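You operate a simulated robot arm through the tools that you are given. There is no shell and no other tool. Be economical: measure what you need, move in short steps, check, and stop when the job is done.

The job below is to be done with a simulated two-armed robot. You get a single attempt, and the scene is never put back.

Task
Fetch the clear splash ring and set it on the round plate. Take the tiny tub with a red lid and put it on top of the white block. Take the yellow jar on the bench over the lids drawer and put it away on the sample bench. Push the boats drawer shut. Open the spatulas drawer, put the blue spatula from the sample bench in the inside of the spatulas drawer and shut the drawer again. Open the bowls cupboard door. The order is free. Set down upright: yellow jar.
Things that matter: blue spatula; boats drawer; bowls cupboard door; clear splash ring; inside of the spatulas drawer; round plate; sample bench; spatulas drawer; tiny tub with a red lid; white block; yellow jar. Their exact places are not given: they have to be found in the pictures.

The check looks at the end state, three seconds after you hand in, the way a careful person would. Anything else that was tipped, shoved, dropped, spilled or broken makes it a failure. Lids that push on must go on centred and level and be pressed home; caps that screw on are set level and turned clockwise until they are tight.

Robot
Two 7-joint arms with three-finger grippers on one trunk, on a base that drives. Base frame: it is fixed to the floor where the robot stands at the start and does not move with it; the origin is under the middle of the robot, x ahead of it, y to its left, z up. Readings come in m, degrees, newtons and seconds.
The left shoulder is at the start at [0.03, 0.124, 0.958], the right one opposite. With the tool pointing down near the work surface each hand reaches from about 0.1 to 0.68 m from the robot's upright axis, wherever it stands, measured 20 degrees to its own side. Places, roughly: blue spatula (17x4x2 cm) [-2.2, 1.9, 0.9]; boats drawer [0.4, 2.2, 0.8]; bowls cupboard door [0.4, 1.6, 0.5]; clear splash ring (6x6x3 cm) [0.7, 0.2, 0.9]; inside of the spatulas drawer [0.7, 1, 0.5]; round plate (12x12x2 cm) [-2.5, 3.7, 0.9]; sample bench [-2.4, 1.9, 0.9]; spatulas drawer [0.6, 1, 0.5]; white block (8x11x4 cm) [-2.4, 3.3, 0.9]; yellow jar [0.5, 0.75, 1]. Payload 2.2 kg a hand.
The tool frame of a hand sits at the grasp point between the pads (the TCP): z along the fingers, y along the line on which they close. The tips reach 0.028 m beyond it. The gripper opens to 0.102 m. The gripper's body begins 0.071 m behind the TCP.
Orientation is that of the tool frame in the base frame, as a unit quaternion [w, x, y, z]. With the fingers straight down and closing along the base's y, the tool's x points along the base's -x, its y along +y and its z along -z.

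Tools
- The arms move only by the tool jog_arm. It takes "left_plan", "right_plan" or both (then of equal length, played together; a hand with none holds still); each is a list of rows, each an object (a shift or turn left out is 0, a gripper value left out holds the last) with "delta_pos": the shift along the tool's x, y, z in m, a list of three; "rotation": the turn, a rotation vector about the tool's x, y, z in degrees, a list of three. In form: [{"delta_pos": [tx, ty, tz], "rotation": [rx, ry, rz]}, ...]. A call has 1 to 12 rows; each row is the pose to reach, as a shift and turn from the pose commanded when the call began, along the tool's axes at that moment. "left_grip" and "right_grip" are, for a hand that has rows, the opening in per cent of the stroke, from 0 (shut) to 100 (fully open), set as the call begins (left out, the last holds). Each row takes 0.2 s and may step no farther than 0.05 m and 8.6 degrees from the row before; otherwise, or with a gripper value out of range, the whole call is refused. A pose out of reach is approached as far as the arm can. The call stops where the force on the tool passes 40 N (or 10 N more than at its start, if that is more) or the arm is blocked; 0.2 s more then pass. Each finger halts on what it meets, pressing with about 43 N; the grip force reading is that of the motor and also rises with nothing between the fingers. The clock runs only during rows and for 0.2 s after the last one: add rows that repeat a pose to give the fingers time. The reply holds the time, the measured pose of the TCP, the force on the tool along the base axes, the opening and the grip force, in the units named above and with some noise, with the torque about the TCP (base axes, N m) and any sound that the robot's microphone picked up, and new pictures: "show" is both (left out), scene, wrist or none (wrist: the cameras of the hands that moved).
- Cameras (640 x 400 px; columns grow to the right, rows downward): "scene" is now at [0.0034, 0.0624, 1.6776]; the picture's right is [0.85, -0.53, -0.00], its down [-0.38, -0.61, -0.69] and it looks along [0.37, 0.59, -0.72] (base axes); focal length 253 px, centre (320, 200). "left" rides on the left gripper at [0.072, 0.038, -0.086] in its tool frame; the picture's right is [-0.46, 0.89, 0.00], its down [-0.60, -0.32, -0.73] and it looks along [-0.65, -0.34, 0.68] (tool axes); focal length 256 px, centre (320, 200). "right" rides on the right gripper at [0.069, 0.044, -0.086] in its tool frame; the picture's right is [-0.53, 0.85, 0.00], its down [-0.58, -0.36, -0.73] and it looks along [-0.62, -0.39, 0.68] (tool axes); focal length 256 px, centre (320, 200).
- raise_lower(by): slides the trunk up (or, below 0, down) by that many m; the arms and the scene camera ride with it, the base frame stays. It gives what a move gives, with no picture.
- steer(legs): drives the robot by 1 to 6 legs, each [ahead, left, turn to the left] in m, m and degrees, along the robot's own axes; the way and the turn of a leg run together, so that a leg with both is an arc; at most 1.5 m and 180 degrees a leg. The arms and the cameras ride along, it lands a little off, and it stops where it bumps. It gives what a move gives, and a new picture of the scene camera.
- head_to(pan, tilt): turns the head with the scene camera to pan (to the left, within 143 degrees either way) and tilt (down, from -29 to 69), counted from straight ahead of the robot. It gives what a move gives, and a new picture of the scene camera.
- probe_pixels(camera, pixels): for up to 12 pixels [column, row] of the newest picture of that camera ("zoom" is the newest enlarged one), the place [x, y, z] in the base frame of the surface seen there, good to about 0.003 m, but the place of the scene camera against the robot may be out by one fixed shift of up to 0.012 m in any direction. No time passes.
- close_up(camera, box): a new picture of the part [left, top, right, bottom] of that camera's present view, enlarged. No time passes.
- hand_in(): hands the job in; it is judged then, once.

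Go step by step. Measure first, check grasps and placings, and put right what went wrong. The budget is 124 turns and 260 pictures, counting those below and the enlarged ones. Unless the task says otherwise, let go and move clear before handing in.

The tools are called after "Emit:" as name(argument=value, ...) on one line, values as JSON. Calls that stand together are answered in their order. jog_arm: Moves the arms, as the interface text tells. Its arguments: {"type":"object","properties":{"left_plan":{"type":"array"},"left_grip":{"type":"number"},"right_plan":{"type":"array"},"right_grip":{"type":"number"},"show":{"type":"string","enum":["both","scene","wrist","none"]}},"required":[]} The other tools are called the same way: raise_lower (by) slides the trunk up or down; steer (legs) drives the base; head_to (pan, tilt) turns the head that bears the scene camera; probe_pixels (camera, pixels) gives the place of the surface under pixels of a picture; close_up (camera, box) takes an enlarged picture of a part of a camera's view; hand_in () hands the job in.

At the start:

```text
time: 0.0
left_eef_pos: [0.3985, 0.49, 1.2086]
left_tcp_rot: [0.0, 0.001, 1.0, 0.001]
left_ft_force: [0.1, 0.4, 0.6]
left_ft_torque: [0.0, 0.02, -0.01]
left_finger_gap: 0.1021
left_grip_force: 0.1
right_eef_pos: [0.3393, 0.0391, 1.1468]
right_tcp_rot: [0.0, 0.001, 1.0, 0.001]
right_ft_force: [-0.2, -0.2, -0.4]
right_ft_torque: [-0.01, -0.02, 0.03]
right_finger_gap: 0.1018
right_grip_force: 0.1
trunk travel left (down, up): [-0.2, 0.34]
robot x, y, heading: [0.0002, -0.0012, -0.0]
head pan, tilt: [58.1, 46.1]
```

scene: 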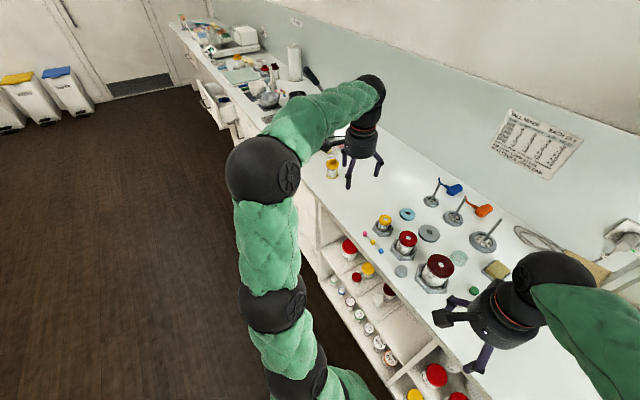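
right: 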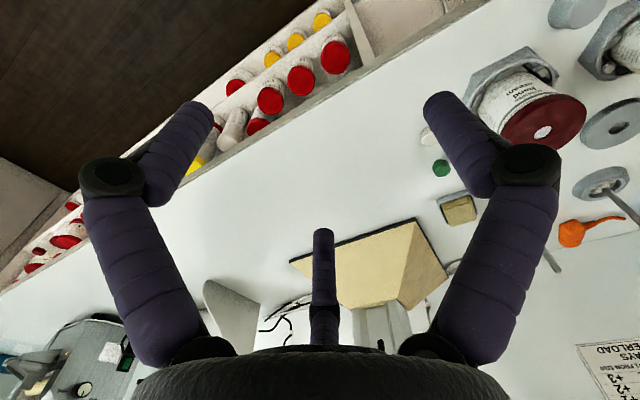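
left: 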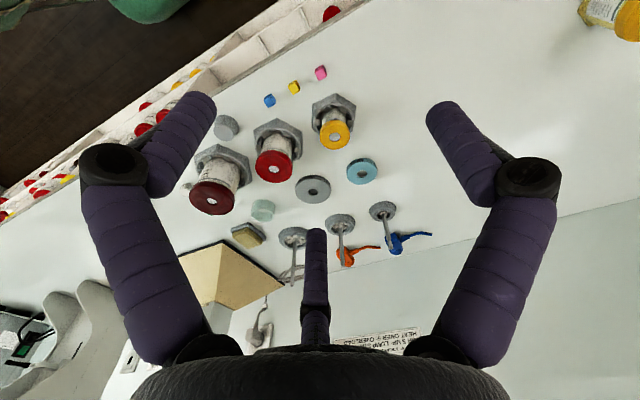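

The bench in front runs along y, with rings near (458,257) and the yellow jar near (332,167). I'll enlarge these areas to identify the items.

Emit:
close_up(camera="scene", box=[320, 150, 560, 300])

Emit:
close_up(camera="scene", box=[160, 0, 400, 150])

Emit:
probe_pixels(camera="scene", pixels=[[458, 257], [332, 162], [332, 178], [407, 214], [429, 233], [401, 271], [474, 290], [315, 190], [203, 90], [218, 88]])

```text
2.67 times, centred on (440, 225) of scene
```

zoom: 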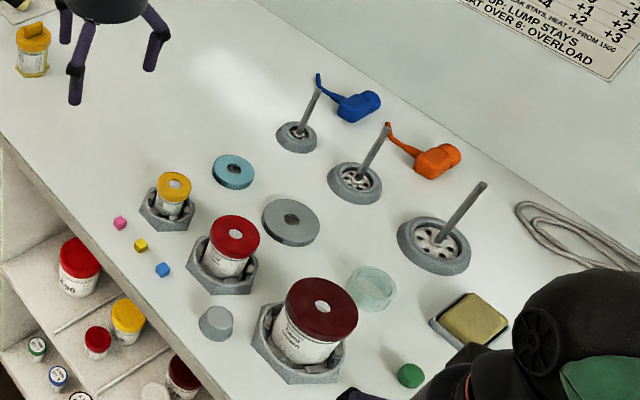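

```text
2.67 times, centred on (280, 75) of scene
```

zoom: 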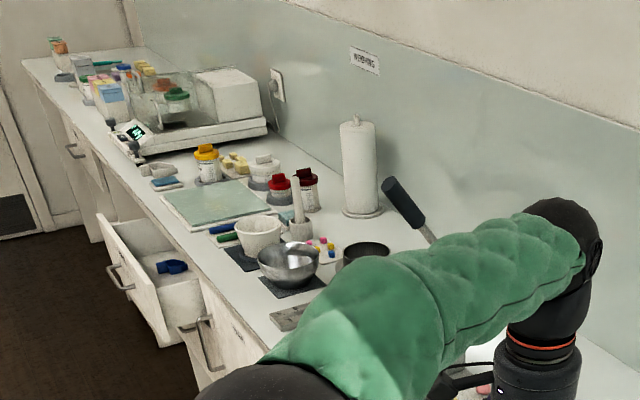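

```text
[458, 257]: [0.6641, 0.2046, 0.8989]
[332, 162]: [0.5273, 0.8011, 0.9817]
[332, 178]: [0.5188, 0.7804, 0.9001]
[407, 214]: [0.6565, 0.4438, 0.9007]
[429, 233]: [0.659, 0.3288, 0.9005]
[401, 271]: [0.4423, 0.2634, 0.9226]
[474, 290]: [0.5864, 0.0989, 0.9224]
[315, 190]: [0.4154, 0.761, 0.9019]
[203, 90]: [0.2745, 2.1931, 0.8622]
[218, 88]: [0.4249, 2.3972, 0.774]
```

The clear ring sits at about (0.664, 0.205), its centre in the zoom at (372,288). Next I'll look around at the rest of the room.

Emit:
head_to(pan=140, tilt=20)

Emit:
head_to(pan=60, tilt=25)

Emit:
head_to(pan=5, tilt=50)

```text
time: 1.6
left_eef_pos: [0.3982, 0.4907, 1.2091]
left_tcp_rot: [0.0, 0.0, 1.0, -0.001]
left_ft_force: [-0.4, 0.8, 0.3]
left_ft_torque: [0.0, -0.04, 0.03]
left_finger_gap: 0.102
left_grip_force: 0.0
right_eef_pos: [0.3402, 0.0396, 1.1472]
right_tcp_rot: [-0.001, 0.0, 1.0, 0.001]
right_ft_force: [0.5, -0.8, -0.6]
right_ft_torque: [0.04, -0.02, 0.0]
right_finger_gap: 0.1021
right_grip_force: 0.0
trunk travel left (down, up): [-0.2, 0.34]
robot x, y, heading: [-0.0011, 0.0011, 0.3]
head pan, tilt: [140.0, 20.0]
```

scene: 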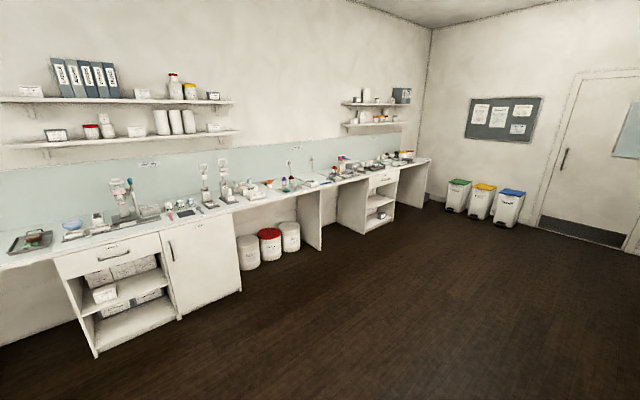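

```text
time: 3.1
left_eef_pos: [0.3974, 0.49, 1.2085]
left_tcp_rot: [0.0, 0.001, 1.0, -0.001]
left_ft_force: [0.1, -0.1, 0.4]
left_ft_torque: [-0.03, -0.01, 0.01]
left_finger_gap: 0.1021
left_grip_force: 0.1
right_eef_pos: [0.3406, 0.0406, 1.1473]
right_tcp_rot: [0.0, 0.0, 1.0, 0.001]
right_ft_force: [0.9, 0.6, 0.3]
right_ft_torque: [-0.04, 0.01, -0.04]
right_finger_gap: 0.1019
right_grip_force: 0.1
trunk travel left (down, up): [-0.2, 0.34]
robot x, y, heading: [0.0004, -0.001, -0.1]
head pan, tilt: [60.0, 25.0]
```

scene: 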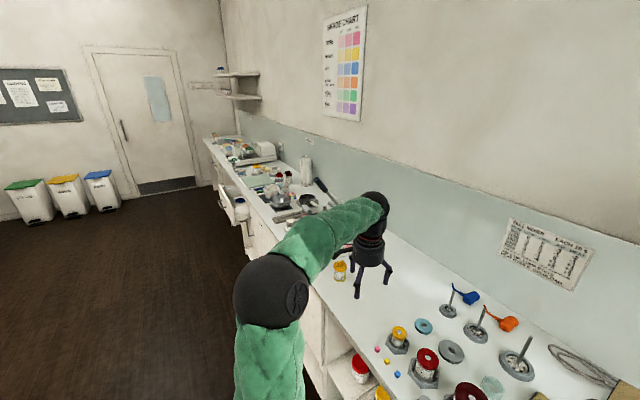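

```text
time: 4.3
left_eef_pos: [0.398, 0.4914, 1.2092]
left_tcp_rot: [0.0, 0.0, 1.0, 0.0]
left_ft_force: [0.4, 0.7, 0.2]
left_ft_torque: [0.01, 0.03, 0.0]
left_finger_gap: 0.1021
left_grip_force: 0.1
right_eef_pos: [0.3398, 0.0391, 1.1474]
right_tcp_rot: [0.001, 0.0, 1.0, 0.001]
right_ft_force: [-0.1, 0.0, 0.3]
right_ft_torque: [0.01, -0.01, 0.01]
right_finger_gap: 0.1019
right_grip_force: 0.0
trunk travel left (down, up): [-0.2, 0.34]
robot x, y, heading: [0.0, 0.0026, -0.3]
head pan, tilt: [5.0, 50.0]
```

scene: 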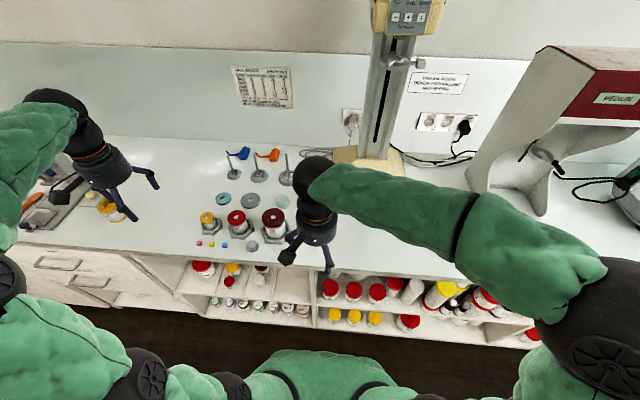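

The robot's own bench faces it, and the sample bench lies on the opposite wall. I'll shift left by 0.4 m so the ring suits the right hand and the jar suits the left.

Emit:
steer(legs=[[0.05, 0.4, 0]])

Emit:
head_to(pan=0, tilt=52)

Emit:
close_up(camera="right", box=[0, 0, 640, 400])

Emit:
close_up(camera="left", box=[0, 0, 640, 400])

```text
time: 6.9
left_eef_pos: [0.4587, 0.893, 1.2076]
left_tcp_rot: [0.001, 0.006, 1.0, 0.0]
left_ft_force: [0.8, -0.2, 1.1]
left_ft_torque: [-0.02, -0.03, 0.0]
left_finger_gap: 0.102
left_grip_force: 0.1
right_eef_pos: [0.394, 0.4427, 1.1474]
right_tcp_rot: [0.0, 0.006, 1.0, 0.0]
right_ft_force: [0.5, 1.6, 0.7]
right_ft_torque: [-0.02, 0.02, -0.02]
right_finger_gap: 0.1021
right_grip_force: 0.1
trunk travel left (down, up): [-0.2, 0.34]
robot x, y, heading: [0.0521, 0.4052, -0.8]
head pan, tilt: [5.0, 50.0]
```

scene: 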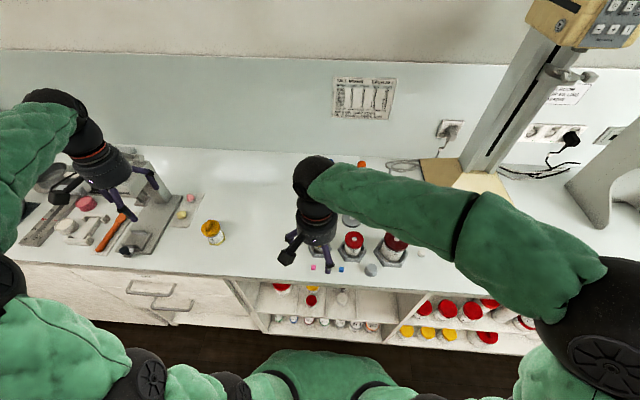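

```text
time: 7.5
left_eef_pos: [0.4585, 0.8918, 1.2095]
left_tcp_rot: [0.0, 0.007, 1.0, 0.001]
left_ft_force: [-0.6, -0.2, 0.1]
left_ft_torque: [0.01, 0.0, 0.02]
left_finger_gap: 0.1019
left_grip_force: 0.1
right_eef_pos: [0.3945, 0.4423, 1.1478]
right_tcp_rot: [0.0, 0.007, 1.0, 0.0]
right_ft_force: [-0.2, -0.5, -0.2]
right_ft_torque: [-0.01, 0.02, 0.01]
right_finger_gap: 0.102
right_grip_force: 0.0
trunk travel left (down, up): [-0.2, 0.34]
robot x, y, heading: [0.0534, 0.4083, -0.9]
head pan, tilt: [0.0, 52.0]
```

scene: 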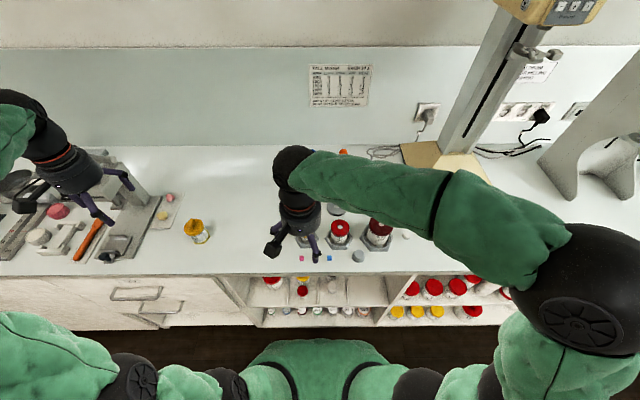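

```text
1.00 times, centred on (320, 200) of right (not enlarged: the box is as wide or as high as the picture)
```

zoom: 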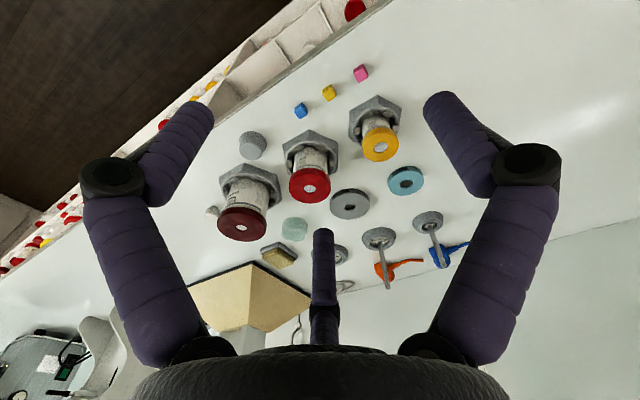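

```text
1.00 times, centred on (320, 200) of left (not enlarged: the box is as wide or as high as the picture)
```

zoom: 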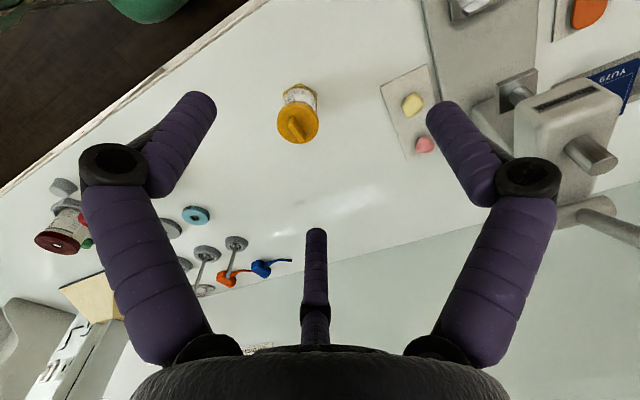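

The right wrist camera shows the ring at (295,229) and the left shows the jar at (297,120). I'll probe both with the wrist cameras.

Emit:
probe_pixels(camera="right", pixels=[[295, 222], [283, 225], [307, 226], [295, 237], [295, 216], [315, 240], [252, 140], [240, 222]])

Emit:
probe_pixels(camera="left", pixels=[[297, 122], [280, 125], [315, 125], [297, 140], [300, 92], [298, 110]])

Emit:
close_up(camera="left", box=[237, 70, 357, 145])

Emit:
close_up(camera="right", box=[235, 180, 355, 255])

```text
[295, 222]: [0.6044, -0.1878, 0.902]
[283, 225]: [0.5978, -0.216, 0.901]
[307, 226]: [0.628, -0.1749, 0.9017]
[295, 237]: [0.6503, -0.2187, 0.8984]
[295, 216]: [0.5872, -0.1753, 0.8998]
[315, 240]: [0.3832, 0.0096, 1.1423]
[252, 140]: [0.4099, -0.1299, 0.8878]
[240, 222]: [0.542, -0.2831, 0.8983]
```

```text
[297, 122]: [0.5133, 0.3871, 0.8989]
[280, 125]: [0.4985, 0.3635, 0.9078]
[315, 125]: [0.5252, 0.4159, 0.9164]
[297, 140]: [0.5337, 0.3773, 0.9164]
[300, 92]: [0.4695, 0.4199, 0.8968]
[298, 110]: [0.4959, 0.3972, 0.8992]
```

```text
5.33 times, centred on (297, 108) of left
```

zoom: 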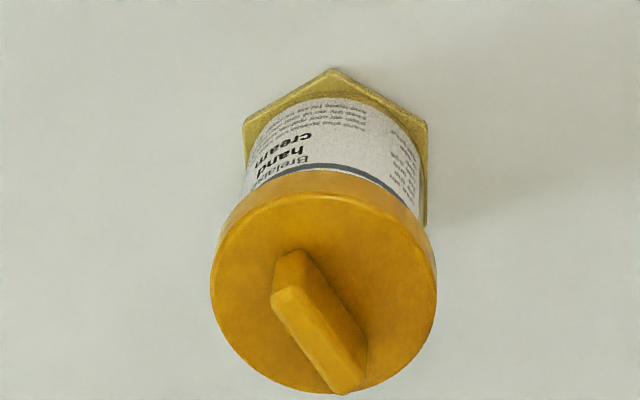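

```text
5.33 times, centred on (295, 218) of right
```

zoom: 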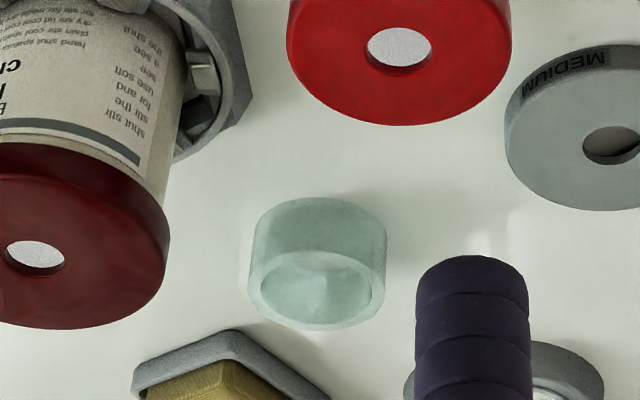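

The wrist probes used stale pictures, so I'll probe the zoom instead. The ring is at (318,262) in it.

Emit:
probe_pixels(camera="zoom", pixels=[[256, 270], [318, 325], [384, 270], [318, 205], [318, 255], [318, 230], [318, 290], [200, 220]])

Emit:
jog_arm(left_plan=[{"delta_pos": [0, 0, 0]}], show="wrist")

```text
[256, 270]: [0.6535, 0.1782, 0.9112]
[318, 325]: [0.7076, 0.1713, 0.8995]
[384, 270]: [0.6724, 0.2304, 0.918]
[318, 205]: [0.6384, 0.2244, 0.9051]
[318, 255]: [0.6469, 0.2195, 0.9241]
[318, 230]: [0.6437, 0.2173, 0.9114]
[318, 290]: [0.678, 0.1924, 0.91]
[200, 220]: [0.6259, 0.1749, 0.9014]
```

```text
time: 7.9
left_eef_pos: [0.4589, 0.8923, 1.2087]
left_tcp_rot: [-0.001, 0.006, 1.0, 0.0]
left_ft_force: [0.1, 0.1, 0.9]
left_ft_torque: [-0.03, -0.01, 0.01]
left_finger_gap: 0.1023
left_grip_force: 0.1
right_eef_pos: [0.3939, 0.4428, 1.1472]
right_tcp_rot: [0.0, 0.007, 1.0, 0.001]
right_ft_force: [0.3, -0.6, 0.0]
right_ft_torque: [-0.03, -0.01, 0.0]
right_finger_gap: 0.1019
right_grip_force: 0.0
trunk travel left (down, up): [-0.2, 0.34]
robot x, y, heading: [0.0533, 0.4096, -0.6]
head pan, tilt: [0.0, 52.0]
```

left: 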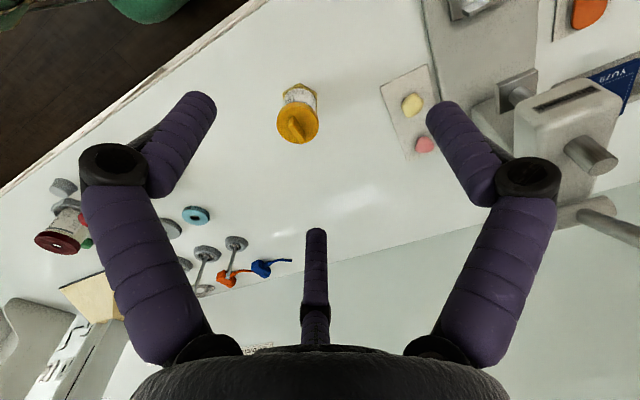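

Emit:
probe_pixels(camera="left", pixels=[[280, 123], [316, 123], [297, 141], [288, 112], [303, 112], [299, 127], [298, 96], [299, 84]])

Emit:
close_up(camera="scene", box=[150, 200, 390, 350])

```text
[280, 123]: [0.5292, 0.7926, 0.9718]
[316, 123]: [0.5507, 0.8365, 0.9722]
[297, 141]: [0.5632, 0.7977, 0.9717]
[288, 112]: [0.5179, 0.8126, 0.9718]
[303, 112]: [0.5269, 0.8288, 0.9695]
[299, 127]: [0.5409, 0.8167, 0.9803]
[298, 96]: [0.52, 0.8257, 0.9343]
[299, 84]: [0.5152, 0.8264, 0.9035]
```

```text
2.67 times, centred on (270, 275) of scene
```

zoom: 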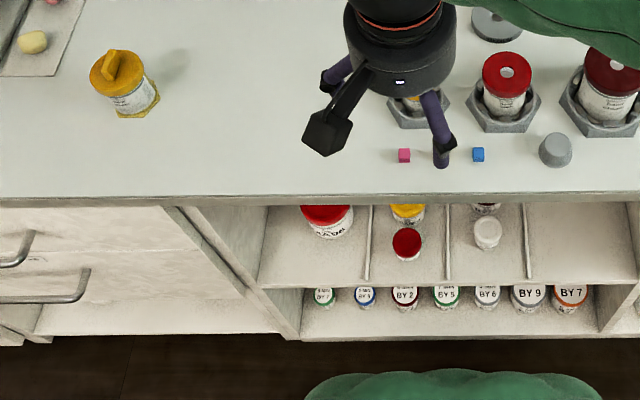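

The jar's lid centre is at about (0.540, 0.814) with its top at z 0.972, and the ring is at (0.664, 0.203). I'll bring the right hand nearer the ring at a safe height to measure the surroundings.

Emit:
jog_arm(right_plan=[{"delta_pos": [-0.033, -0.033, 0]}, {"delta_pos": [-0.066, -0.066, 0]}, {"delta_pos": [-0.1, -0.1, 0]}, {"delta_pos": [-0.133, -0.133, 0]}, {"delta_pos": [-0.165, -0.165, 0]}, {"delta_pos": [-0.2, -0.19, 0]}])

```text
time: 9.3
left_eef_pos: [0.4583, 0.8919, 1.2085]
left_tcp_rot: [0.0, 0.007, 1.0, 0.0]
left_ft_force: [-0.7, 0.1, 0.7]
left_ft_torque: [0.02, 0.03, -0.01]
left_finger_gap: 0.1019
left_grip_force: 0.0
right_eef_pos: [0.5915, 0.2492, 1.1456]
right_tcp_rot: [0.0, 0.007, 1.0, 0.001]
right_ft_force: [0.5, -0.1, 0.6]
right_ft_torque: [0.05, 0.04, 0.0]
right_finger_gap: 0.1019
right_grip_force: 0.0
trunk travel left (down, up): [-0.2, 0.34]
robot x, y, heading: [0.0543, 0.4083, -0.8]
head pan, tilt: [0.0, 52.0]
```

scene: 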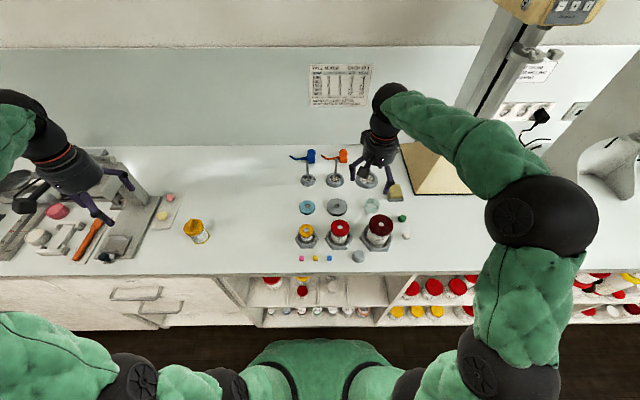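
right: 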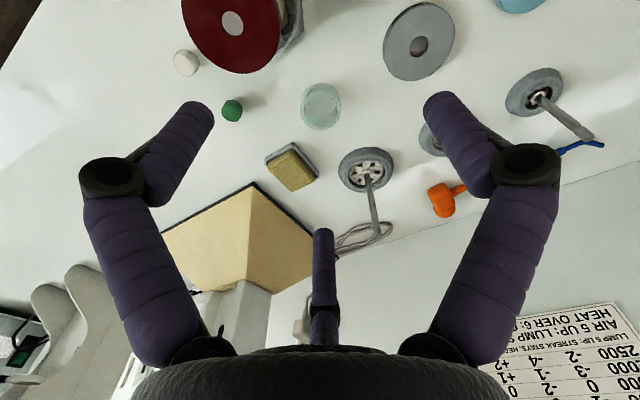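

Emit:
probe_pixels(camera="right", pixels=[[303, 108], [340, 108], [321, 128], [321, 86], [321, 105], [378, 237], [366, 172], [232, 24], [245, 70], [420, 40], [385, 50], [285, 155]])

Emit:
probe_pixels(camera="scene", pixels=[[371, 200], [371, 211], [364, 206], [379, 206], [195, 222], [195, 240], [302, 291]])

Emit:
close_up(camera="right", box=[240, 50, 400, 150])

```text
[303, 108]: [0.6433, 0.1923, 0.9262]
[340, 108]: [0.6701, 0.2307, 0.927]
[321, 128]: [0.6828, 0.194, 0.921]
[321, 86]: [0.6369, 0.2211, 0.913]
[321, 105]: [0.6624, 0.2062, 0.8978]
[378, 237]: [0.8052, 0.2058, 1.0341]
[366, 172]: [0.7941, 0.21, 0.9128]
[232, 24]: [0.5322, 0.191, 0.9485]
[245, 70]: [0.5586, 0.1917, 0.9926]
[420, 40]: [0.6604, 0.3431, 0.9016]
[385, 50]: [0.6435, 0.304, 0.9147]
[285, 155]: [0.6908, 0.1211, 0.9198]
```

```text
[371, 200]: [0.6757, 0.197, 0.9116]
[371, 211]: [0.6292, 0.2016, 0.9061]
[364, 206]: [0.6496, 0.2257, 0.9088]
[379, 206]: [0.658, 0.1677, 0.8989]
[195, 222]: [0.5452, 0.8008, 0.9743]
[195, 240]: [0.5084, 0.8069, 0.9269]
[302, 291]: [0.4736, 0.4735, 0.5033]
```

```text
4.00 times, centred on (320, 100) of right
```

zoom: 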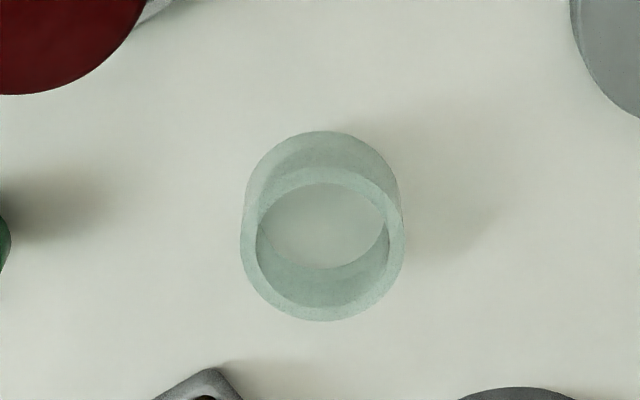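

The ring's centre is about (0.659, 0.209) with its rim at z 0.926. I'll move over it and descend with the gripper open.

Emit:
jog_arm(right_plan=[{"delta_pos": [-0.035, -0.02, 0]}, {"delta_pos": [-0.068, -0.039, 0]}, {"delta_pos": [-0.068, -0.039, 0.05]}, {"delta_pos": [-0.068, -0.039, 0.1]}, {"delta_pos": [-0.068, -0.039, 0.15]}], show="wrist")

```text
time: 10.5
left_eef_pos: [0.4601, 0.8915, 1.209]
left_tcp_rot: [0.0, 0.007, 1.0, 0.0]
left_ft_force: [0.5, -0.6, 0.1]
left_ft_torque: [0.02, 0.01, 0.02]
left_finger_gap: 0.1019
left_grip_force: 0.1
right_eef_pos: [0.6574, 0.2121, 0.9964]
right_tcp_rot: [0.001, 0.007, 1.0, 0.0]
right_ft_force: [-0.4, 0.6, -0.4]
right_ft_torque: [0.02, 0.03, 0.0]
right_finger_gap: 0.1019
right_grip_force: 0.0
trunk travel left (down, up): [-0.2, 0.34]
robot x, y, heading: [0.0554, 0.4033, -0.8]
head pan, tilt: [0.0, 52.0]
```

right: 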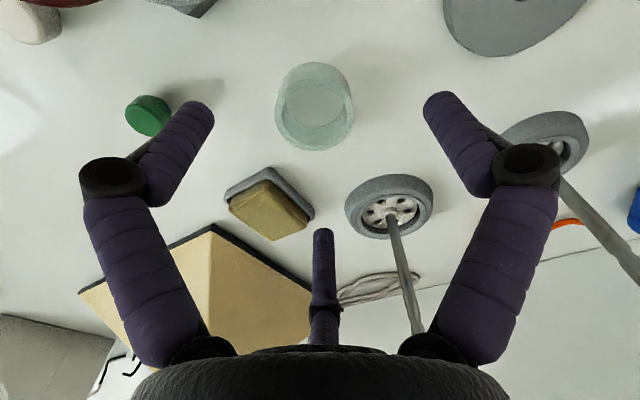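

I'll check where the fingers in view lie, since three finger-like shapes appear, and locate the ring again.

Emit:
probe_pixels(camera="right", pixels=[[200, 112], [440, 102], [323, 240], [277, 108], [353, 108], [315, 130], [315, 150], [315, 65]])

Emit:
close_up(camera="scene", box=[290, 100, 450, 250])

```text
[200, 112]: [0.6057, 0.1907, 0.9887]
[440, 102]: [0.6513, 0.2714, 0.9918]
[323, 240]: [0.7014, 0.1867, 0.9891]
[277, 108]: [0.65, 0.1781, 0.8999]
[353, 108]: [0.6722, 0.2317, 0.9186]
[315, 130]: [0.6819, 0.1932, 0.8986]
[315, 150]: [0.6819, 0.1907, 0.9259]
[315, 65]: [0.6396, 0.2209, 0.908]
```

```text
2.67 times, centred on (370, 175) of scene
```

zoom: 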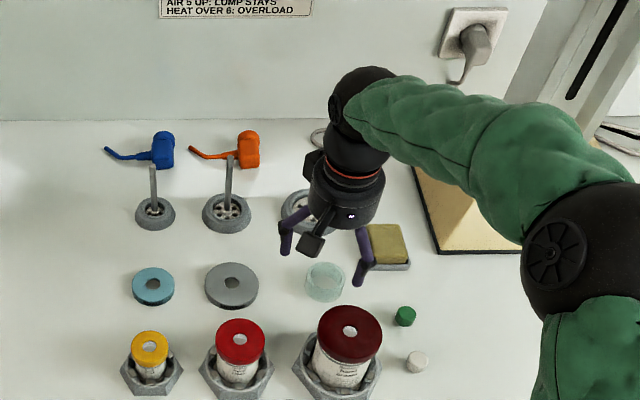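

The ring's centre is about (0.661, 0.207), close to under the TCP. I'll correct slightly, descend to z 0.933 and check before gripping.

Emit:
jog_arm(right_plan=[{"delta_pos": [-0.003, -0.005, 0.03]}, {"delta_pos": [-0.003, -0.005, 0.05]}, {"delta_pos": [-0.003, -0.005, 0.063]}], show="wrist")

Emit:
jog_arm(right_plan=[{}, {}, {}, {}], right_grip=0, show="wrist")

```text
time: 11.3
left_eef_pos: [0.4596, 0.8911, 1.2086]
left_tcp_rot: [0.001, 0.006, 1.0, 0.0]
left_ft_force: [0.3, 0.3, -0.7]
left_ft_torque: [0.02, 0.0, -0.01]
left_finger_gap: 0.102
left_grip_force: 0.0
right_eef_pos: [0.6612, 0.2057, 0.934]
right_tcp_rot: [0.0, 0.006, 1.0, 0.001]
right_ft_force: [1.1, 0.0, 0.7]
right_ft_torque: [-0.01, 0.01, 0.01]
right_finger_gap: 0.1019
right_grip_force: 0.1
trunk travel left (down, up): [-0.2, 0.34]
robot x, y, heading: [0.0516, 0.4066, -0.4]
head pan, tilt: [0.0, 52.0]
```

right: 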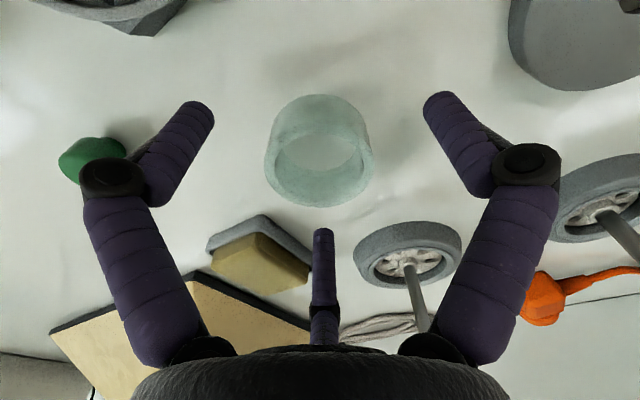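

```text
time: 12.3
left_eef_pos: [0.4578, 0.8929, 1.2092]
left_tcp_rot: [0.0, 0.006, 1.0, 0.0]
left_ft_force: [-0.4, 1.1, -0.3]
left_ft_torque: [0.03, -0.02, 0.02]
left_finger_gap: 0.1023
left_grip_force: 0.1
right_eef_pos: [0.66, 0.2058, 0.9359]
right_tcp_rot: [0.0, 0.005, 1.0, 0.001]
right_ft_force: [0.7, 0.5, 2.3]
right_ft_torque: [-0.03, 0.02, 0.03]
right_finger_gap: 0.0516
right_grip_force: 42.7
trunk travel left (down, up): [-0.2, 0.34]
robot x, y, heading: [0.0565, 0.4097, -1.0]
head pan, tilt: [0.0, 52.0]
```

right: 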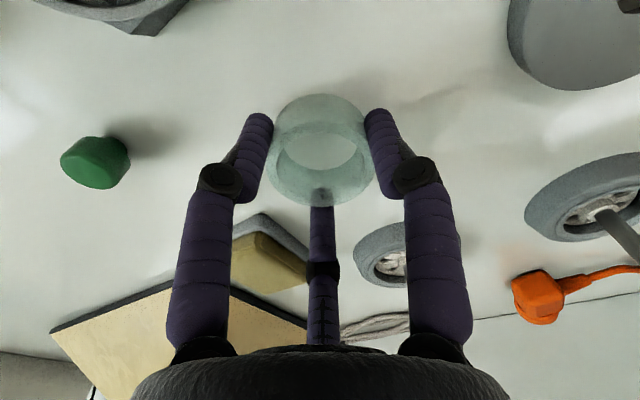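

The ring is gripped (gap 0.052, three fingers around it). I'll lift it straight up.

Emit:
jog_arm(right_plan=[{"delta_pos": [0, 0, -0.04]}, {"delta_pos": [0, 0, -0.09]}, {"delta_pos": [0, 0, -0.14]}, {"delta_pos": [0, 0, -0.19]}, {"delta_pos": [0, 0, -0.23]}, {"delta_pos": [0.05, 0, -0.23]}, {"delta_pos": [0.1, 0, -0.23]}, {"delta_pos": [0.15, 0, -0.23]}, {"delta_pos": [0.2, 0, -0.23]}, {"delta_pos": [0.25, 0, -0.23]}])

```text
time: 14.5
left_eef_pos: [0.4564, 0.8909, 1.2102]
left_tcp_rot: [0.001, 0.006, 1.0, 0.0]
left_ft_force: [-0.5, 0.4, -0.1]
left_ft_torque: [0.0, 0.01, 0.02]
left_finger_gap: 0.102
left_grip_force: 0.0
right_eef_pos: [0.4133, 0.2076, 1.1662]
right_tcp_rot: [0.001, 0.005, 1.0, 0.001]
right_ft_force: [-0.5, -0.3, 0.0]
right_ft_torque: [0.01, -0.03, -0.01]
right_finger_gap: 0.0517
right_grip_force: 42.9
trunk travel left (down, up): [-0.2, 0.34]
robot x, y, heading: [0.0529, 0.4084, -0.8]
head pan, tilt: [0.0, 52.0]
```

scene: 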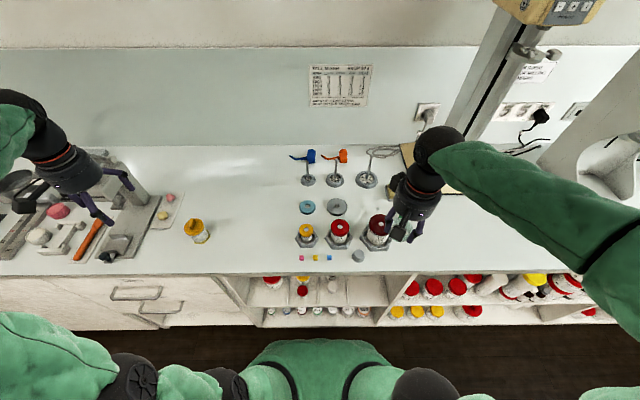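
right: 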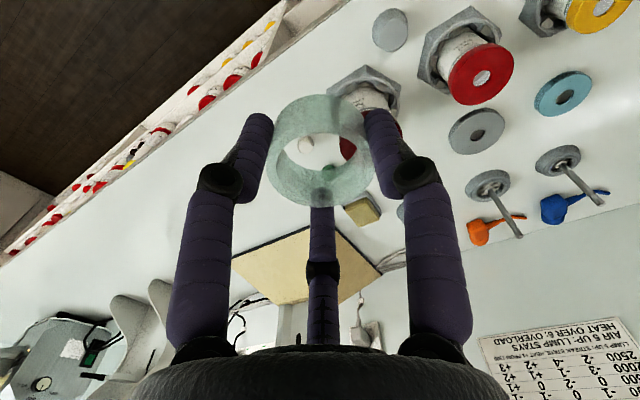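

Ring lifted and held. Now the left hand goes above the jar at about (0.541, 0.814).

Emit:
jog_arm(left_plan=[{"delta_pos": [-0.034, -0.03, 0]}, {"delta_pos": [-0.06, -0.055, 0.02]}, {"delta_pos": [-0.0846, -0.0758, 0.05]}, {"delta_pos": [-0.0846, -0.0758, 0.1]}, {"delta_pos": [-0.0846, -0.0758, 0.14]}], show="wrist")

```text
time: 15.7
left_eef_pos: [0.5462, 0.8159, 1.0681]
left_tcp_rot: [-0.001, 0.008, 1.0, -0.001]
left_ft_force: [0.1, 0.3, 0.7]
left_ft_torque: [0.0, 0.06, 0.04]
left_finger_gap: 0.1019
left_grip_force: 0.0
right_eef_pos: [0.4163, 0.2087, 1.1643]
right_tcp_rot: [-0.002, 0.006, 1.0, 0.0]
right_ft_force: [-0.2, 0.3, 0.1]
right_ft_torque: [0.0, 0.01, -0.01]
right_finger_gap: 0.0517
right_grip_force: 42.7
trunk travel left (down, up): [-0.2, 0.34]
robot x, y, heading: [0.0547, 0.407, -0.7]
head pan, tilt: [0.0, 52.0]
```

left: 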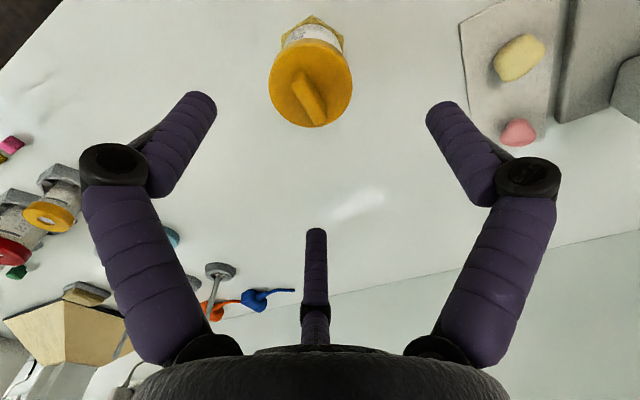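

Emit:
probe_pixels(camera="left", pixels=[[271, 85], [350, 85], [311, 124], [290, 56], [325, 56], [300, 80], [315, 48], [315, 35], [315, 22], [345, 42]])

Emit:
close_up(camera="left", box=[240, 0, 400, 140])

```text
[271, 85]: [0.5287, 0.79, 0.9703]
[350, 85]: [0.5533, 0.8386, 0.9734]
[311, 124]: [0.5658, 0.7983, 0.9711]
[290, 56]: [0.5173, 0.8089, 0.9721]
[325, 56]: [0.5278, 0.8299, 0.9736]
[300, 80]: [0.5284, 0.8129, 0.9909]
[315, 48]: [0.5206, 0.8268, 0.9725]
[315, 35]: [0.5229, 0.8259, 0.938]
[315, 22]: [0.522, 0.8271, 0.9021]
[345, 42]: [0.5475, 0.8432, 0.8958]
```

```text
2.86 times, centred on (320, 70) of left
```

zoom: 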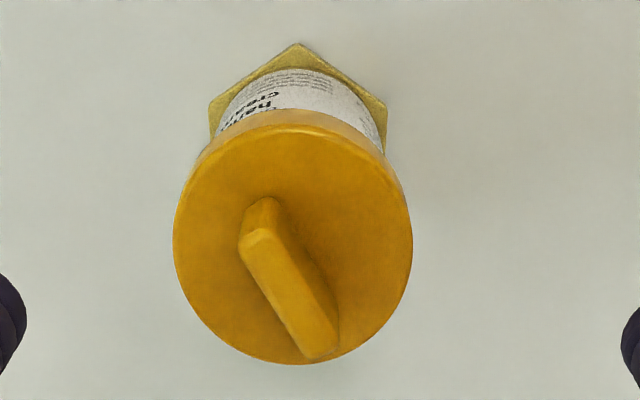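

The jar's centre is (0.542, 0.813). I'll descend to z 0.946 around the body and lid, then grip.

Emit:
jog_arm(left_plan=[{"delta_pos": [0.004, -0.003, 0.04]}, {"delta_pos": [0.004, -0.003, 0.08]}, {"delta_pos": [0.004, -0.003, 0.11]}, {"delta_pos": [0.004, -0.003, 0.123]}], show="wrist")

Emit:
jog_arm(left_plan=[{}, {}, {}, {}], left_grip=0, show="wrist")

```text
time: 16.7
left_eef_pos: [0.5393, 0.8125, 0.9481]
left_tcp_rot: [-0.001, 0.006, 1.0, 0.0]
left_ft_force: [-0.9, 0.7, 0.5]
left_ft_torque: [0.0, -0.03, 0.02]
left_finger_gap: 0.1019
left_grip_force: 0.1
right_eef_pos: [0.4154, 0.2094, 1.1654]
right_tcp_rot: [0.0, 0.006, 1.0, 0.0]
right_ft_force: [0.2, -0.2, 0.7]
right_ft_torque: [-0.02, 0.03, 0.04]
right_finger_gap: 0.0518
right_grip_force: 43.0
trunk travel left (down, up): [-0.2, 0.34]
robot x, y, heading: [0.0566, 0.4099, -0.6]
head pan, tilt: [0.0, 52.0]
```

left: 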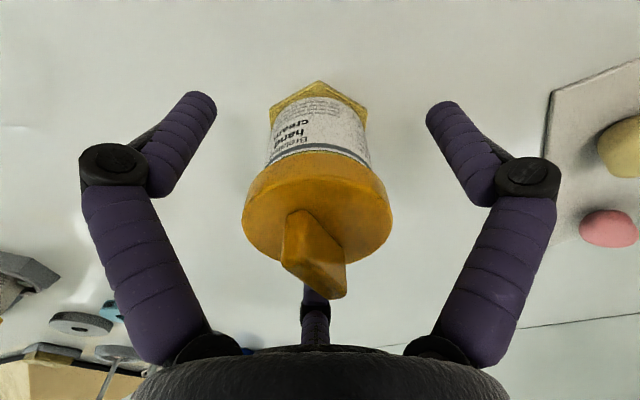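

```text
time: 17.7
left_eef_pos: [0.5403, 0.8126, 0.9476]
left_tcp_rot: [-0.001, 0.006, 1.0, 0.0]
left_ft_force: [0.6, 0.3, 3.1]
left_ft_torque: [0.02, -0.1, -0.03]
left_finger_gap: 0.0575
left_grip_force: 43.1
right_eef_pos: [0.4149, 0.2091, 1.1662]
right_tcp_rot: [0.0, 0.006, 1.0, 0.001]
right_ft_force: [-0.6, 0.1, -0.4]
right_ft_torque: [-0.02, 0.03, -0.01]
right_finger_gap: 0.0514
right_grip_force: 42.8
trunk travel left (down, up): [-0.2, 0.34]
robot x, y, heading: [0.0517, 0.4057, -0.8]
head pan, tilt: [0.0, 52.0]
```

left: 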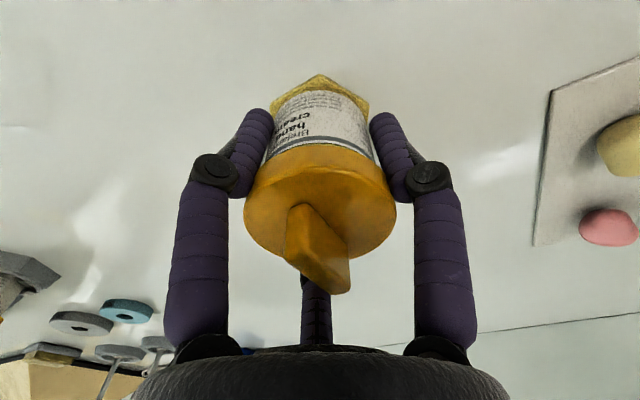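

The jar is gripped (gap 0.0575), with TCP about 0.048 above its base. I'll lift and retract it.

Emit:
jog_arm(left_plan=[{"delta_pos": [0, 0, -0.04]}, {"delta_pos": [0, 0, -0.09]}, {"delta_pos": [0, 0, -0.14]}, {"delta_pos": [0, 0, -0.19]}, {"delta_pos": [0, 0, -0.23]}, {"delta_pos": [0.05, 0, -0.23]}, {"delta_pos": [0.1, 0, -0.23]}, {"delta_pos": [0.15, 0, -0.23]}], show="wrist")

Emit:
head_to(pan=60, tilt=45)

Emit:
close_up(camera="scene", box=[160, 50, 400, 200])

```text
time: 19.5
left_eef_pos: [0.3792, 0.8158, 1.1784]
left_tcp_rot: [0.001, 0.007, 1.0, 0.0]
left_ft_force: [-0.4, 1.0, 0.3]
left_ft_torque: [0.01, -0.05, -0.07]
left_finger_gap: 0.0575
left_grip_force: 43.0
right_eef_pos: [0.4134, 0.2085, 1.1669]
right_tcp_rot: [0.001, 0.007, 1.0, 0.001]
right_ft_force: [-0.6, 0.1, 0.6]
right_ft_torque: [0.01, -0.03, -0.02]
right_finger_gap: 0.0514
right_grip_force: 42.8
trunk travel left (down, up): [-0.2, 0.34]
robot x, y, heading: [0.0506, 0.4061, -0.9]
head pan, tilt: [0.0, 52.0]
heard: snap
```

left: 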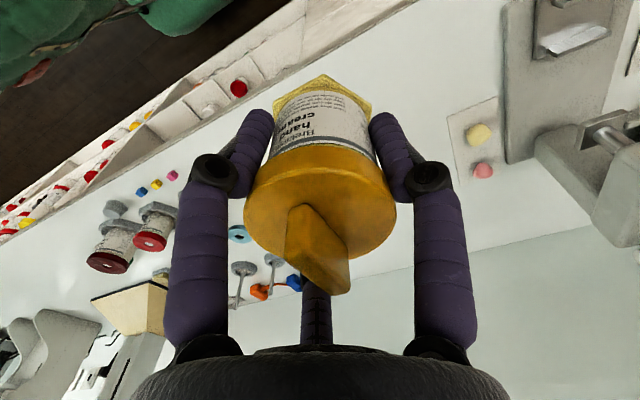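

```text
time: 20.8
left_eef_pos: [0.382, 0.8161, 1.1786]
left_tcp_rot: [0.0, 0.007, 1.0, 0.0]
left_ft_force: [0.5, 0.1, -0.2]
left_ft_torque: [0.01, 0.03, 0.0]
left_finger_gap: 0.0575
left_grip_force: 42.9
right_eef_pos: [0.4158, 0.2083, 1.1675]
right_tcp_rot: [-0.001, 0.006, 1.0, 0.001]
right_ft_force: [0.2, -0.1, 0.0]
right_ft_torque: [-0.04, -0.06, 0.01]
right_finger_gap: 0.0518
right_grip_force: 43.2
trunk travel left (down, up): [-0.2, 0.34]
robot x, y, heading: [0.0542, 0.4039, -0.8]
head pan, tilt: [60.0, 45.0]
```

scene: 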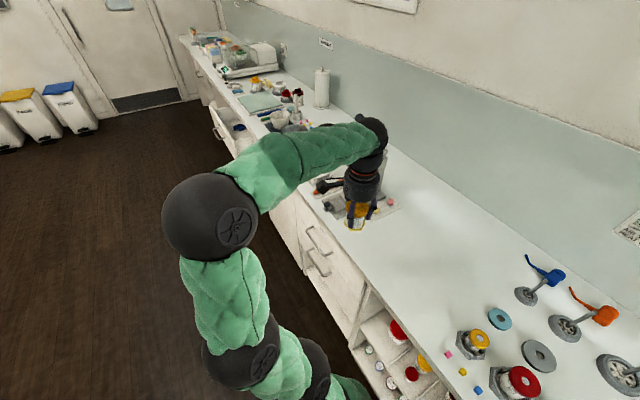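

```text
2.67 times, centred on (280, 125) of scene
```

zoom: 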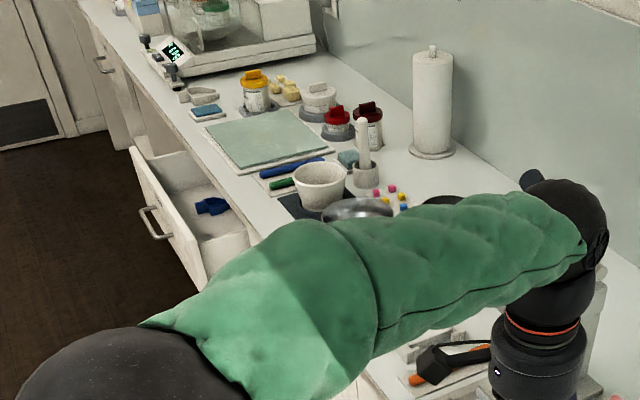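

The microphone heard a "snap", so I'll inspect the jar in hand and the place it stood.

Emit:
close_up(camera="left", box=[220, 60, 420, 300])

Emit:
close_up(camera="scene", box=[300, 140, 500, 265])

```text
1.67 times, centred on (320, 180) of left
```

zoom: 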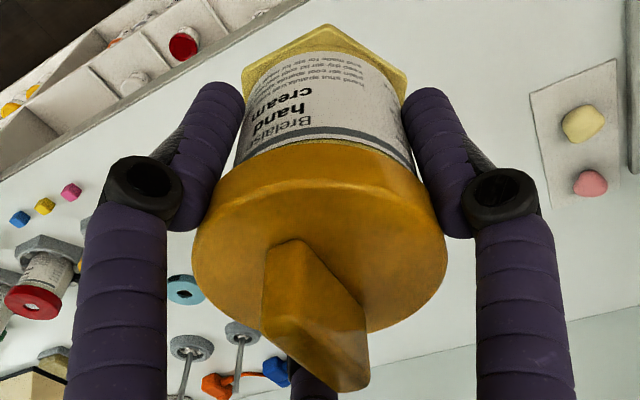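

```text
3.20 times, centred on (400, 202) of scene
```

zoom: 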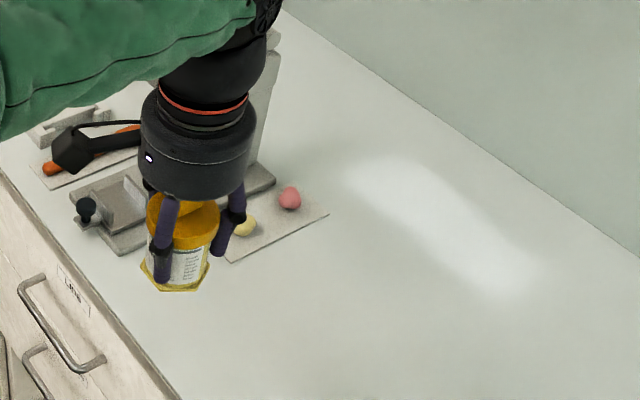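

The jar is intact, with nothing left behind on the bench. I'll back off and look at the shelves for the tiny tub with a red lid.

Emit:
steer(legs=[[-0.9, 0, 0]])

Emit:
head_to(pan=0, tilt=35)

Emit:
close_up(camera="scene", box=[160, 130, 480, 330])

Emit:
head_to(pan=55, tilt=30)

Emit:
close_up(camera="scene", box=[230, 80, 550, 280])

```text
time: 25.6
left_eef_pos: [-0.5282, 0.8272, 1.1797]
left_tcp_rot: [0.0, 0.001, 1.0, 0.0]
left_ft_force: [0.0, -0.5, -0.1]
left_ft_torque: [0.02, -0.01, 0.02]
left_finger_gap: 0.0568
left_grip_force: 42.7
right_eef_pos: [-0.489, 0.2201, 1.1657]
right_tcp_rot: [0.0, 0.002, 1.0, 0.0]
right_ft_force: [-0.3, -0.2, 0.0]
right_ft_torque: [0.0, -0.01, -0.04]
right_finger_gap: 0.0515
right_grip_force: 42.9
trunk travel left (down, up): [-0.2, 0.34]
robot x, y, heading: [-0.8489, 0.416, -0.2]
head pan, tilt: [60.0, 45.0]
```

scene: 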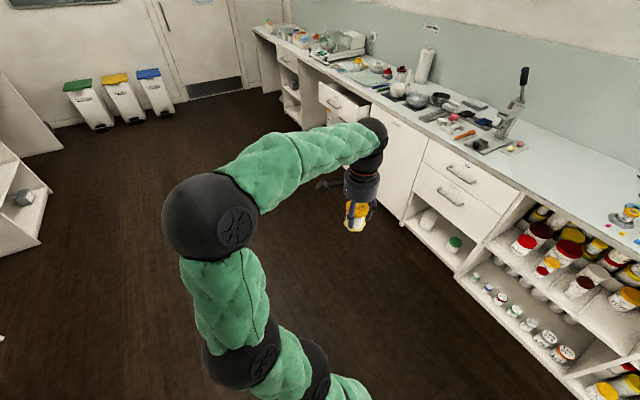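

```text
time: 26.9
left_eef_pos: [-0.5264, 0.8276, 1.1779]
left_tcp_rot: [0.0, 0.002, 1.0, 0.0]
left_ft_force: [-0.1, 0.2, 0.2]
left_ft_torque: [-0.01, 0.0, 0.01]
left_finger_gap: 0.0572
left_grip_force: 42.9
right_eef_pos: [-0.4888, 0.2188, 1.1666]
right_tcp_rot: [0.0, 0.002, 1.0, 0.001]
right_ft_force: [-0.1, -0.1, -0.6]
right_ft_torque: [0.03, 0.0, 0.03]
right_finger_gap: 0.0514
right_grip_force: 42.8
trunk travel left (down, up): [-0.2, 0.34]
robot x, y, heading: [-0.8485, 0.4146, -0.2]
head pan, tilt: [0.0, 35.0]
```

scene: 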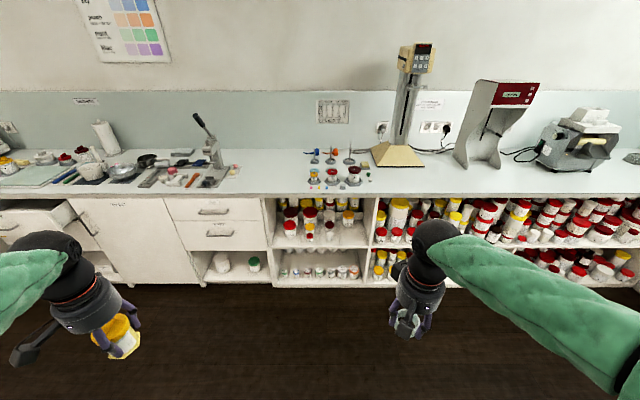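

```text
2.00 times, centred on (320, 230) of scene
```

zoom: 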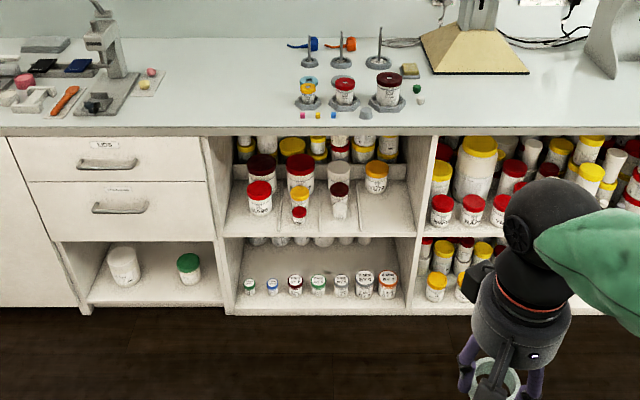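

```text
time: 28.1
left_eef_pos: [-0.5274, 0.8281, 1.178]
left_tcp_rot: [0.0, 0.002, 1.0, 0.001]
left_ft_force: [1.1, -0.3, -0.3]
left_ft_torque: [0.0, -0.01, -0.04]
left_finger_gap: 0.0573
left_grip_force: 42.8
right_eef_pos: [-0.4883, 0.2202, 1.1658]
right_tcp_rot: [0.0, 0.002, 1.0, 0.001]
right_ft_force: [-0.8, 0.3, 0.2]
right_ft_torque: [0.0, 0.0, -0.01]
right_finger_gap: 0.0516
right_grip_force: 43.0
trunk travel left (down, up): [-0.2, 0.34]
robot x, y, heading: [-0.8493, 0.4154, -0.4]
head pan, tilt: [55.0, 30.0]
```

scene: 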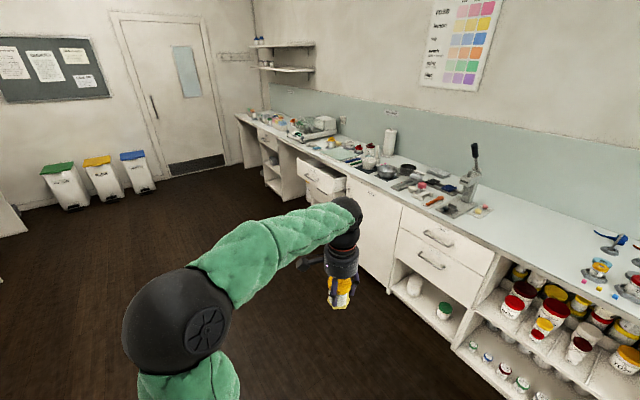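

```text
2.00 times, centred on (390, 180) of scene
```

zoom: 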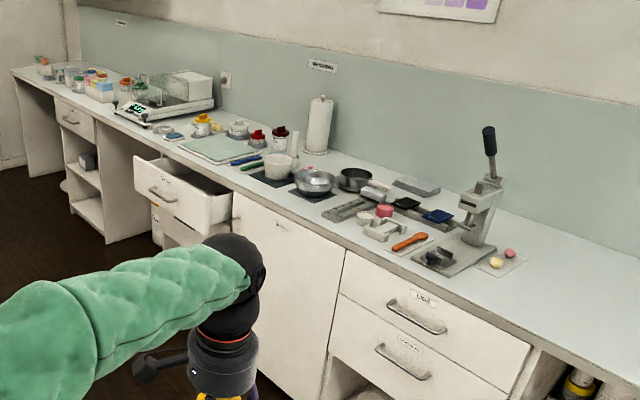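

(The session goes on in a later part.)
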